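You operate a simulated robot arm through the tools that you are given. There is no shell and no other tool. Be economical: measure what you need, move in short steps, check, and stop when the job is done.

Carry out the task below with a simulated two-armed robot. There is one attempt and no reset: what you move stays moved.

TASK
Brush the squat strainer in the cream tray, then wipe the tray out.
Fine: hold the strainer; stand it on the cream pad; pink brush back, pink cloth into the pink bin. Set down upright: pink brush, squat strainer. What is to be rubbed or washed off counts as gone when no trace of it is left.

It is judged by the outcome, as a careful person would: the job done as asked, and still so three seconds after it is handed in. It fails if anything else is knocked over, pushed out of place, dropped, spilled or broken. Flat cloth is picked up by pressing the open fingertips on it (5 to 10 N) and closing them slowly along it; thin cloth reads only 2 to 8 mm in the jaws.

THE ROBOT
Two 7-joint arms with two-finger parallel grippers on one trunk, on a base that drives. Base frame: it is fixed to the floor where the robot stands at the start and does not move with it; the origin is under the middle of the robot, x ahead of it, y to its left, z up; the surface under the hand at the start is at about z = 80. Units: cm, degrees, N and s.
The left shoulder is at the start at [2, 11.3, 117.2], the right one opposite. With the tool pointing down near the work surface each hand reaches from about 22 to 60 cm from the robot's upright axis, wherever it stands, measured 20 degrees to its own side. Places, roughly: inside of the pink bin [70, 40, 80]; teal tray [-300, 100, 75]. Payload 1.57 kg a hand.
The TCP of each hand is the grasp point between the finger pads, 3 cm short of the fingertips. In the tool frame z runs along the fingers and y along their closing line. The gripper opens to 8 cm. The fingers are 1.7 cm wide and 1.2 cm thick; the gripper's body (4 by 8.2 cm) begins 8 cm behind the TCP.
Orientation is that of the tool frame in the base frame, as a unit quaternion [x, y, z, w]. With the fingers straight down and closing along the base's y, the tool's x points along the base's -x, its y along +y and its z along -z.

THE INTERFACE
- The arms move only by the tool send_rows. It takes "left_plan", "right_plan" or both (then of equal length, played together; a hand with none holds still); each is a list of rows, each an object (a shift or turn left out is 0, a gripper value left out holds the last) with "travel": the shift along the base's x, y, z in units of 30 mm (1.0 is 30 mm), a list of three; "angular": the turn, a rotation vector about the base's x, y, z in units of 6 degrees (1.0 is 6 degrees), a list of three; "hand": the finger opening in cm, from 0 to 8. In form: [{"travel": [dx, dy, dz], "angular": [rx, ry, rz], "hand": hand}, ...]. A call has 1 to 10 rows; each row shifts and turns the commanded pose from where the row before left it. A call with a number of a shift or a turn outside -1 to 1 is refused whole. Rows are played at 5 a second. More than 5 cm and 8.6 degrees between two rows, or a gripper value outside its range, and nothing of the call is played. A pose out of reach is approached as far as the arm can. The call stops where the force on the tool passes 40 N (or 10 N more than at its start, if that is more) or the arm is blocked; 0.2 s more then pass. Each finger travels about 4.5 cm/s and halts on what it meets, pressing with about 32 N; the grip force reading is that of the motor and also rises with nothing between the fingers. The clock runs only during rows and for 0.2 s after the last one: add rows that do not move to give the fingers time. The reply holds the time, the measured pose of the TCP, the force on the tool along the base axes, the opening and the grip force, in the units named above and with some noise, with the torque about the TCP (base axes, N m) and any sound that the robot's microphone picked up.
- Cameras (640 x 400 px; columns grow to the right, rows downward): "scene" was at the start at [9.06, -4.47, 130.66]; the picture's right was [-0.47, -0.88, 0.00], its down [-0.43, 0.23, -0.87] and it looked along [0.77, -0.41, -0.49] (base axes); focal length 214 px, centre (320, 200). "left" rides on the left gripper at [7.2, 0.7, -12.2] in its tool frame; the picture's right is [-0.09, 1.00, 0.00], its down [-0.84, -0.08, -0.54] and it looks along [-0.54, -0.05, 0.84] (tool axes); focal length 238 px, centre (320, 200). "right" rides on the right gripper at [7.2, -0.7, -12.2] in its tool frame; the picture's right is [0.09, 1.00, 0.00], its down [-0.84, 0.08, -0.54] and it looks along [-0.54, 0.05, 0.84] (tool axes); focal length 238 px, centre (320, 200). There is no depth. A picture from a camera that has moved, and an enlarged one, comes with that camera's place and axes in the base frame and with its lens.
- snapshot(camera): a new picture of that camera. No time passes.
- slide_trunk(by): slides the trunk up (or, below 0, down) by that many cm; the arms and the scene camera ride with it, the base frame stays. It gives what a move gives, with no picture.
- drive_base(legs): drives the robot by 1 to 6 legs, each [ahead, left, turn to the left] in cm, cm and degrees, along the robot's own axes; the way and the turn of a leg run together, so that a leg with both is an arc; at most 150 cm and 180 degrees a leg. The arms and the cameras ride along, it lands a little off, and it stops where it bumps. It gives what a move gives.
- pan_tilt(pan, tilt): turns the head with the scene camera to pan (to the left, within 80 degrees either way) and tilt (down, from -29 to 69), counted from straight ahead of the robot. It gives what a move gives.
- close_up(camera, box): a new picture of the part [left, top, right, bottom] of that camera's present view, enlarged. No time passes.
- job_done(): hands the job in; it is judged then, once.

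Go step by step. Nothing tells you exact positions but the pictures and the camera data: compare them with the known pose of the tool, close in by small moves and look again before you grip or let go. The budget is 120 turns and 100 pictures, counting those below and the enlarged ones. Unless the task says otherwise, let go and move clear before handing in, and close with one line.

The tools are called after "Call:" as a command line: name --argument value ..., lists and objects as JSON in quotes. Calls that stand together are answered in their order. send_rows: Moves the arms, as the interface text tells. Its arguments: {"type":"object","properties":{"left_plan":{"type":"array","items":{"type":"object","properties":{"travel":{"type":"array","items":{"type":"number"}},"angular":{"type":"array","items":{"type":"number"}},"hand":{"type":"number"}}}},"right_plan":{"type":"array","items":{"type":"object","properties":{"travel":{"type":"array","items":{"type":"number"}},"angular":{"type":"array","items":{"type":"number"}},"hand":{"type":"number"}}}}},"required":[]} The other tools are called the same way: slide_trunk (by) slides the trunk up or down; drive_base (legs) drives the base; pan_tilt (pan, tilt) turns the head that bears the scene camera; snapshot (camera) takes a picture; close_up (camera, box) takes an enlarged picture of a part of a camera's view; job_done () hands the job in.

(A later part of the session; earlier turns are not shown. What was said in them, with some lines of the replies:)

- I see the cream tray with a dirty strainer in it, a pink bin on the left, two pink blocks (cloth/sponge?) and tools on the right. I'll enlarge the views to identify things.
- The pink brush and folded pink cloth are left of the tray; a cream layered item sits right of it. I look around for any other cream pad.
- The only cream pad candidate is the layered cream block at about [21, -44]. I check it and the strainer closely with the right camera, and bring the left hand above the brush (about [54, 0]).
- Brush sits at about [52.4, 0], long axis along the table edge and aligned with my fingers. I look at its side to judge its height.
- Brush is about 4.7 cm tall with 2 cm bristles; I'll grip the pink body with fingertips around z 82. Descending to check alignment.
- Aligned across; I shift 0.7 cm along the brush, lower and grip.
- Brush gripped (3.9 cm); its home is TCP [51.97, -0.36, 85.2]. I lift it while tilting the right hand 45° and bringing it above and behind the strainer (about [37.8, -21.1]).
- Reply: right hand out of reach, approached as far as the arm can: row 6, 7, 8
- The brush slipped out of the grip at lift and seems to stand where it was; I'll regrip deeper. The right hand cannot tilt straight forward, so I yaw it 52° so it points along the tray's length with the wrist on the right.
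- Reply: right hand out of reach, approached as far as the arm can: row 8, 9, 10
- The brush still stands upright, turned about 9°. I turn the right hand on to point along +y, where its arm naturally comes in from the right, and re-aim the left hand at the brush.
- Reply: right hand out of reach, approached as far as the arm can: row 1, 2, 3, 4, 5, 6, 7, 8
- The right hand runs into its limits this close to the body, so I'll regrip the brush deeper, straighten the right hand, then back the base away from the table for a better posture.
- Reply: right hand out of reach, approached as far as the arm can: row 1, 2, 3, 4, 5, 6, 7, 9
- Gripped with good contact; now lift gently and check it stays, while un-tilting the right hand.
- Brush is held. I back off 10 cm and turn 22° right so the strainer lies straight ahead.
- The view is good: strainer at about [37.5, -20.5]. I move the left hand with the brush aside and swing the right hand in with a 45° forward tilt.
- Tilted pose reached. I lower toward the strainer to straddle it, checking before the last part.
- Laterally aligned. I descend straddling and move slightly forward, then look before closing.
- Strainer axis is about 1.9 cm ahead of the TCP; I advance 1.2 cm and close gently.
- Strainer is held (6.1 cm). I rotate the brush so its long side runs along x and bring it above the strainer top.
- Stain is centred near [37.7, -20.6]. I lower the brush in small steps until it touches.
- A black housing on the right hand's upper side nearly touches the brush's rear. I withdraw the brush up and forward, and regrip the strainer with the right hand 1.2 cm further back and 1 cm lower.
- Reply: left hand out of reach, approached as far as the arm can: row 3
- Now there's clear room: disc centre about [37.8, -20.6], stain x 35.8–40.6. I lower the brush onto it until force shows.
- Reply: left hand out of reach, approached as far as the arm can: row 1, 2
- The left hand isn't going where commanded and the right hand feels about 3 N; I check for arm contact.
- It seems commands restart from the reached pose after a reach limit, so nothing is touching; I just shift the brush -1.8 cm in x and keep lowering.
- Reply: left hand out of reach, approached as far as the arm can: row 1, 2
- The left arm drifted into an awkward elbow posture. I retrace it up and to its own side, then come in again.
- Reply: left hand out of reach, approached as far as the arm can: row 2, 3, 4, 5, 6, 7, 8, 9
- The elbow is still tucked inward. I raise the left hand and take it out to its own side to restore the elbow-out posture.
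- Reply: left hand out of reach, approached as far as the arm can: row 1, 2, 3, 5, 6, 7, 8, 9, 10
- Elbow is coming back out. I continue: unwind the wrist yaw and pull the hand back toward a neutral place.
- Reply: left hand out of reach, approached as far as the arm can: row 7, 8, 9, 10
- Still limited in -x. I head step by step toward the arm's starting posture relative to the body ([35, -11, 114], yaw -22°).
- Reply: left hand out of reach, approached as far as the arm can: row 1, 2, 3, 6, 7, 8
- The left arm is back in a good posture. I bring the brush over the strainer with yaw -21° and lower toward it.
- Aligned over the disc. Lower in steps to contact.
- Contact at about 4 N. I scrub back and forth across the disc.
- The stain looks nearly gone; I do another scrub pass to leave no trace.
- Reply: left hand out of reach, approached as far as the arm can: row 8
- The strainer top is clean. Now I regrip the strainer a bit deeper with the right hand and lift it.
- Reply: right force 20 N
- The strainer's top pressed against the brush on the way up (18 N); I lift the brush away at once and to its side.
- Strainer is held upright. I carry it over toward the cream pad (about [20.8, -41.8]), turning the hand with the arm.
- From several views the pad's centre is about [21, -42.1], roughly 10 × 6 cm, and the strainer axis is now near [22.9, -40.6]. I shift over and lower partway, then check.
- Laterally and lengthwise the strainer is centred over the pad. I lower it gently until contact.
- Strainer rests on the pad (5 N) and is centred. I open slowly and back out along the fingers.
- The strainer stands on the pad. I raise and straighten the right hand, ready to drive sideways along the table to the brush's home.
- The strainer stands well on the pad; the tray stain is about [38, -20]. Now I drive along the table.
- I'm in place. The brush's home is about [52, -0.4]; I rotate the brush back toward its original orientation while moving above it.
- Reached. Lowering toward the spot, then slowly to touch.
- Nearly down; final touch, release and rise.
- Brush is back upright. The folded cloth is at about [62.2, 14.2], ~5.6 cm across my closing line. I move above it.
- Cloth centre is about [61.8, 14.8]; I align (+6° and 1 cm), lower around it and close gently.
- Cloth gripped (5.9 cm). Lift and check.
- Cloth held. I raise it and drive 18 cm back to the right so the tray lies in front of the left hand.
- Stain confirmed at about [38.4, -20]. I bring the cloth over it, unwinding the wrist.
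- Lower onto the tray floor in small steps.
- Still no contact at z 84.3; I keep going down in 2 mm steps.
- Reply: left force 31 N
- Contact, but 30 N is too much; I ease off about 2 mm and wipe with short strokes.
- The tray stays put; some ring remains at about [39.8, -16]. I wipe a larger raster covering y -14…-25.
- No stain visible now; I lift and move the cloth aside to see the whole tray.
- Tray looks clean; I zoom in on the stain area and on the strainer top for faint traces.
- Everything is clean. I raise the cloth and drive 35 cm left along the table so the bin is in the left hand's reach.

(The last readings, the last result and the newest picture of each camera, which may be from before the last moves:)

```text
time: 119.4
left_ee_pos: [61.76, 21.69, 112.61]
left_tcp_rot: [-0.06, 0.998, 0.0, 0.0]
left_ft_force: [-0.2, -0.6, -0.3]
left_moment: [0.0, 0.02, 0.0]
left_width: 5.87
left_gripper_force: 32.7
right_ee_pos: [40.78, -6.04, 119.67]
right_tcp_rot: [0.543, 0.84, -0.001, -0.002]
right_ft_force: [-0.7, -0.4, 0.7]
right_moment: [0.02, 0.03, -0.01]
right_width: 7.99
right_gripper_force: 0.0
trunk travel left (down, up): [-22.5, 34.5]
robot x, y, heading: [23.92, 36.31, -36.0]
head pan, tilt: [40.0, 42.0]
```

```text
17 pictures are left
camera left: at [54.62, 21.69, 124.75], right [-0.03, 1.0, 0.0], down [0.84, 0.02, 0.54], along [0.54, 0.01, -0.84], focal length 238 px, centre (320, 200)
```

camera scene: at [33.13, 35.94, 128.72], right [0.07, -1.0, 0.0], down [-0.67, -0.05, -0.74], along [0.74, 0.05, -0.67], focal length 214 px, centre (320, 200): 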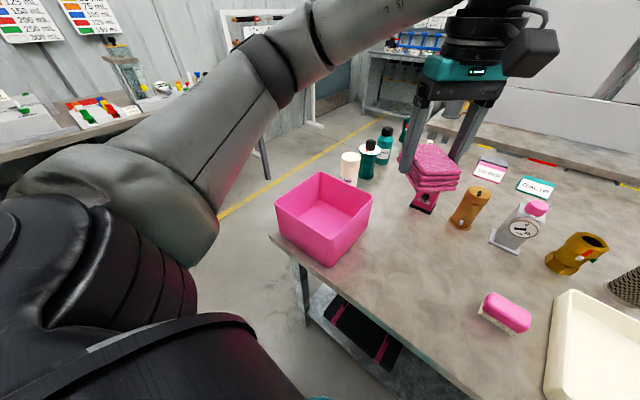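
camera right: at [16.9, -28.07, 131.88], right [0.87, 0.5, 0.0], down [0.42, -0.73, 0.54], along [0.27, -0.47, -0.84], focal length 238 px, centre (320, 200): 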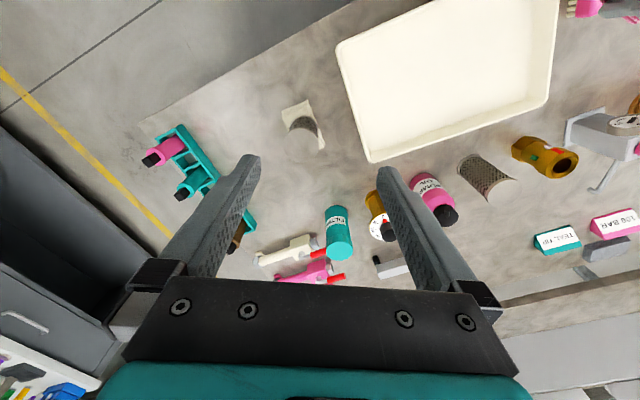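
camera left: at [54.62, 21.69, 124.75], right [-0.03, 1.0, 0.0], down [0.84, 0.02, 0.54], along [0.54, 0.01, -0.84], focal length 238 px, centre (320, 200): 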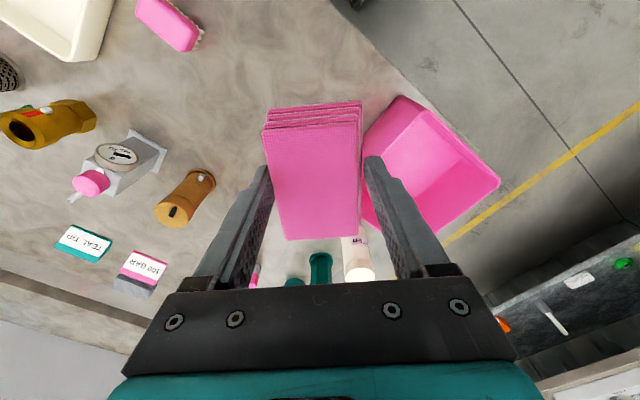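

Bin rim centre is about [71, 38]; I move over it.

Call:
send_rows --left_plan '[{"travel": [0.38, 0.68, 0]}, {"travel": [0.38, 0.68, 0]}, {"travel": [0.38, 0.68, 0]}, {"travel": [0.38, 0.68, 0]}, {"travel": [0.38, 0.68, 0]}, {"travel": [0.38, 0.68, 0]}, {"travel": [0.38, 0.68, 0]}, {"travel": [0.38, 0.7, 0]}, {}]'

Call:
snapshot --camera "left"

Call:
snapshot --camera "scene"

```text
time: 121.4
left_ee_pos: [70.92, 38.14, 112.66]
left_tcp_rot: [-0.059, 0.998, 0.0, 0.0]
left_ft_force: [0.4, -0.4, -0.6]
left_moment: [0.05, -0.03, -0.02]
left_width: 5.88
left_gripper_force: 31.5
right_ee_pos: [40.77, -6.18, 119.6]
right_tcp_rot: [0.543, 0.84, 0.0, -0.002]
right_ft_force: [-0.5, -0.8, 0.3]
right_moment: [0.02, 0.0, -0.03]
right_width: 7.99
right_gripper_force: 0.0
trunk travel left (down, up): [-22.5, 34.5]
robot x, y, heading: [24.1, 36.28, -36.0]
head pan, tilt: [40.0, 42.0]
```

```text
16 pictures are left
camera left: at [63.72, 38.07, 124.69], right [-0.03, 1.0, 0.0], down [0.84, 0.02, 0.54], along [0.54, 0.01, -0.84], focal length 238 px, centre (320, 200)
```

left: 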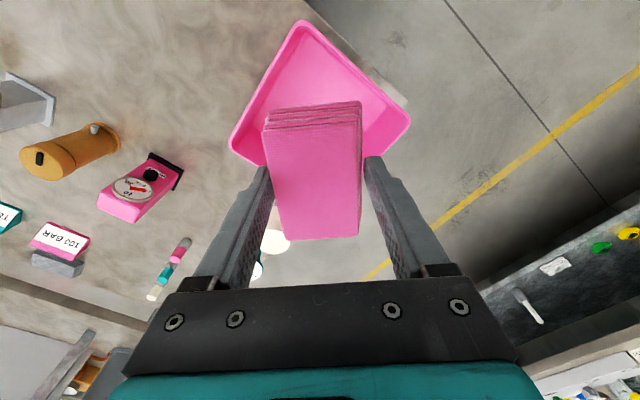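

```text
15 pictures are left
camera scene: at [33.12, 35.93, 128.72], right [0.07, -1.0, 0.0], down [-0.67, -0.05, -0.74], along [0.74, 0.05, -0.67], focal length 214 px, centre (320, 200)
```

scene: 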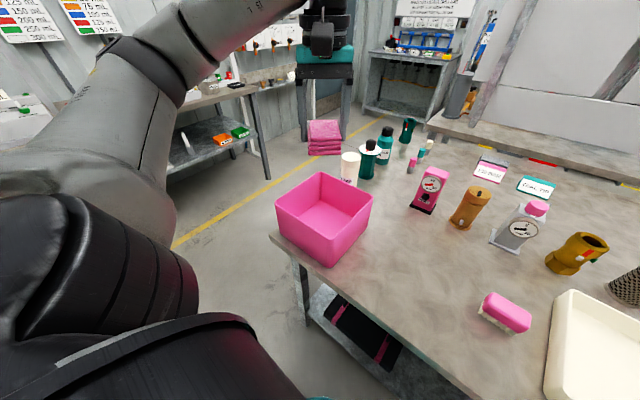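

Bin centre works out to about [75, 38], rim z ≈ 90.5. I shift 4 cm and lower the cloth into it.

Call:
send_rows --left_plan '[{"travel": [0.7, 0, 0]}, {"travel": [0.65, 0, 0]}, {"travel": [0, 0, -0.9]}, {"travel": [0, 0, -0.9]}, {"travel": [0, 0, -0.9]}, {"travel": [0, 0, -0.9]}, {"travel": [0, 0, -0.9]}, {}]'

Call:
snapshot --camera "left"

Call:
snapshot --camera "scene"

```text
time: 123.2
left_ee_pos: [75.01, 38.1, 99.11]
left_tcp_rot: [-0.06, 0.998, 0.0, 0.0]
left_ft_force: [0.6, 0.3, -0.5]
left_moment: [-0.02, -0.01, 0.01]
left_width: 5.88
left_gripper_force: 32.4
right_ee_pos: [40.83, -6.21, 119.58]
right_tcp_rot: [0.543, 0.84, -0.001, -0.002]
right_ft_force: [0.0, -0.2, 0.8]
right_moment: [-0.03, 0.01, -0.01]
right_width: 8.01
right_gripper_force: 0.1
trunk travel left (down, up): [-22.5, 34.5]
robot x, y, heading: [23.66, 36.0, -36.3]
head pan, tilt: [40.0, 42.0]
```

```text
14 pictures are left
camera left: at [67.76, 38.06, 111.18], right [-0.03, 1.0, 0.0], down [0.84, 0.02, 0.54], along [0.54, 0.01, -0.84], focal length 238 px, centre (320, 200)
```

left: 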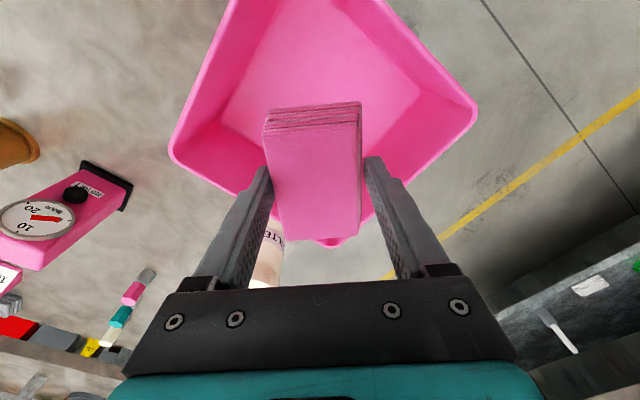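

```text
13 pictures are left
camera scene: at [33.12, 35.95, 128.72], right [0.07, -1.0, 0.0], down [-0.67, -0.05, -0.74], along [0.74, 0.05, -0.67], focal length 214 px, centre (320, 200)
```

scene: 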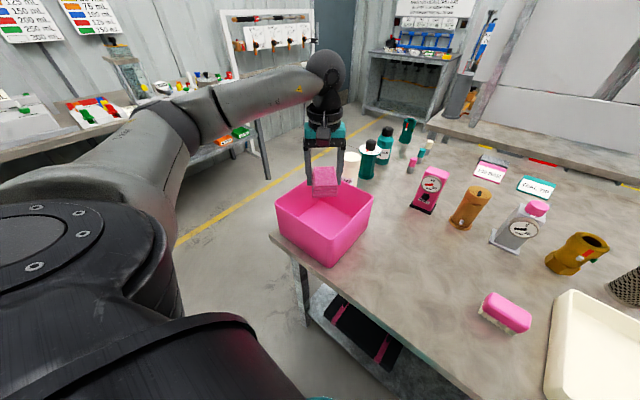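

Well centred over the bin. Lower inside and release.

Call:
send_rows --left_plan '[{"travel": [-0.2, 0, -0.8]}, {"travel": [0, 0, -0.8]}, {"travel": [0, 0, -0.8]}, {"travel": [0, 0, -0.8]}, {"travel": [0, 0, -0.6]}, {"travel": [0, 0, -0.2]}, {}]'

Call:
send_rows --left_plan '[{"hand": 6.5}, {"hand": 7.2}, {"hand": 8}, {}, {}]'

Call:
send_rows --left_plan '[{"travel": [0, 0, 0.6]}, {"travel": [0, 0, 0.9]}, {"travel": [0, 0, 0.9]}, {"travel": [0, 0, 0.9]}, {"travel": [0, 0, 0.9]}, {"travel": [0, 0, 0.9]}, {"travel": [0, 0, 0.9]}, {"travel": [-0.6, 0, 0.8]}, {"travel": [-0.8, 0, 0]}, {"travel": [-0.8, 0, 0]}]'

Call:
snapshot --camera "left"

Call:
snapshot --camera "scene"

```text
time: 124.8
left_ee_pos: [74.45, 38.17, 87.08]
left_tcp_rot: [-0.059, 0.998, 0.001, -0.001]
left_ft_force: [0.0, -0.2, -0.1]
left_moment: [-0.02, 0.01, 0.01]
left_width: 5.86
left_gripper_force: 31.7
right_ee_pos: [40.77, -6.21, 119.53]
right_tcp_rot: [0.542, 0.84, 0.0, -0.002]
right_ft_force: [0.7, 1.0, 0.3]
right_moment: [0.02, 0.0, 0.01]
right_width: 8.0
right_gripper_force: 0.0
trunk travel left (down, up): [-22.5, 34.5]
robot x, y, heading: [24.08, 36.32, -35.8]
head pan, tilt: [40.0, 42.0]
```

```text
time: 126.0
left_ee_pos: [74.42, 38.13, 87.25]
left_tcp_rot: [-0.06, 0.998, 0.0, 0.0]
left_ft_force: [-0.4, 0.4, -0.1]
left_moment: [0.01, 0.01, 0.01]
left_width: 7.99
left_gripper_force: 0.0
right_ee_pos: [40.77, -6.12, 119.57]
right_tcp_rot: [0.542, 0.84, 0.0, -0.002]
right_ft_force: [-0.1, -0.3, -1.5]
right_moment: [-0.01, 0.03, -0.01]
right_width: 8.0
right_gripper_force: 0.1
trunk travel left (down, up): [-22.5, 34.5]
robot x, y, heading: [24.18, 36.34, -35.7]
head pan, tilt: [40.0, 42.0]
```

```text
time: 128.2
left_ee_pos: [67.74, 38.1, 107.42]
left_tcp_rot: [-0.06, 0.998, 0.0, 0.001]
left_ft_force: [-0.3, -0.5, -0.4]
left_moment: [-0.03, -0.02, -0.01]
left_width: 8.0
left_gripper_force: 0.0
right_ee_pos: [40.83, -6.21, 119.67]
right_tcp_rot: [0.542, 0.84, 0.0, -0.002]
right_ft_force: [-0.7, 1.4, -0.5]
right_moment: [-0.01, 0.01, 0.0]
right_width: 7.99
right_gripper_force: 0.2
trunk travel left (down, up): [-22.5, 34.5]
robot x, y, heading: [23.96, 36.28, -36.0]
head pan, tilt: [40.0, 42.0]
```

```text
12 pictures are left
camera left: at [60.47, 38.08, 119.61], right [-0.03, 1.0, 0.0], down [0.84, 0.02, 0.54], along [0.54, 0.01, -0.84], focal length 238 px, centre (320, 200)
```

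left: 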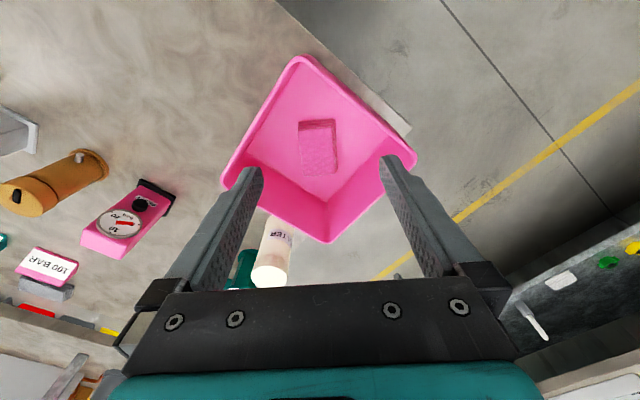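

```text
11 pictures are left
camera scene: at [33.1, 35.95, 128.72], right [0.07, -1.0, 0.0], down [-0.67, -0.05, -0.74], along [0.74, 0.05, -0.67], focal length 214 px, centre (320, 200)
```

scene: 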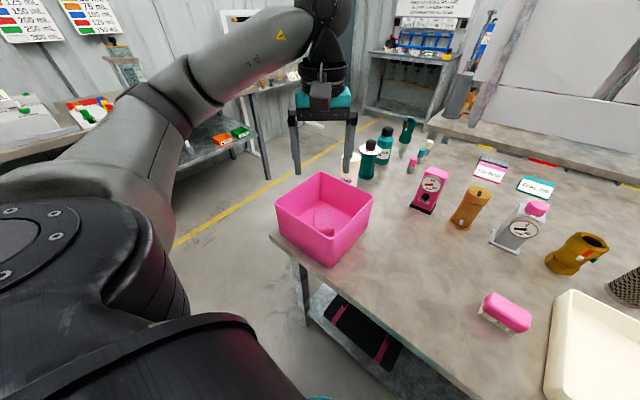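

The cloth lies in the bin. One last look over the table.

Call:
pan_tilt --pan -10 --tilt 40

Call:
snapshot --camera "scene"

```text
time: 129.4
left_ee_pos: [67.79, 38.11, 107.55]
left_tcp_rot: [-0.059, 0.998, -0.001, 0.0]
left_ft_force: [0.6, 0.0, -1.1]
left_moment: [0.0, 0.01, -0.04]
left_width: 8.0
left_gripper_force: 0.0
right_ee_pos: [40.77, -6.23, 119.59]
right_tcp_rot: [0.542, 0.84, 0.001, -0.002]
right_ft_force: [0.8, 0.2, 0.7]
right_moment: [0.02, 0.0, -0.01]
right_width: 8.01
right_gripper_force: 0.0
trunk travel left (down, up): [-22.5, 34.5]
robot x, y, heading: [24.16, 36.56, -36.3]
head pan, tilt: [-10.0, 40.0]
```

```text
10 pictures are left
camera scene: at [30.69, 29.26, 129.01], right [-0.72, -0.69, 0.0], down [-0.45, 0.46, -0.77], along [0.53, -0.55, -0.64], focal length 214 px, centre (320, 200)
```

scene: 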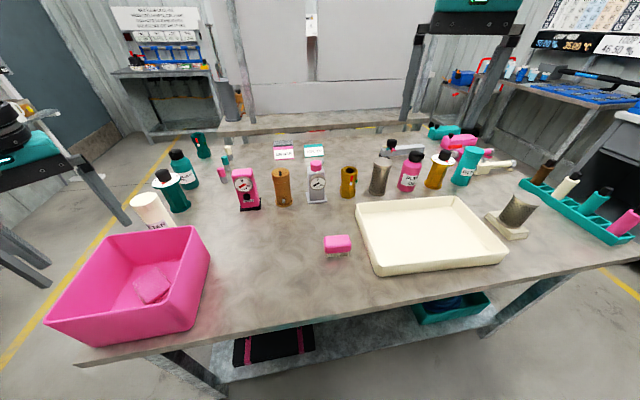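

Everything is in place: the tray is clean, the strainer stands on the pad, the brush is back, the cloth is in the bin, and both hands are clear.

Call:
job_done

```text
The job is handed in.
```

The job is handed in. The squat strainer is brushed clean and stands on the cream pad, the tray is wiped with no trace visible, the pink brush is back upright in its place, and the pink cloth is in the pink bin.
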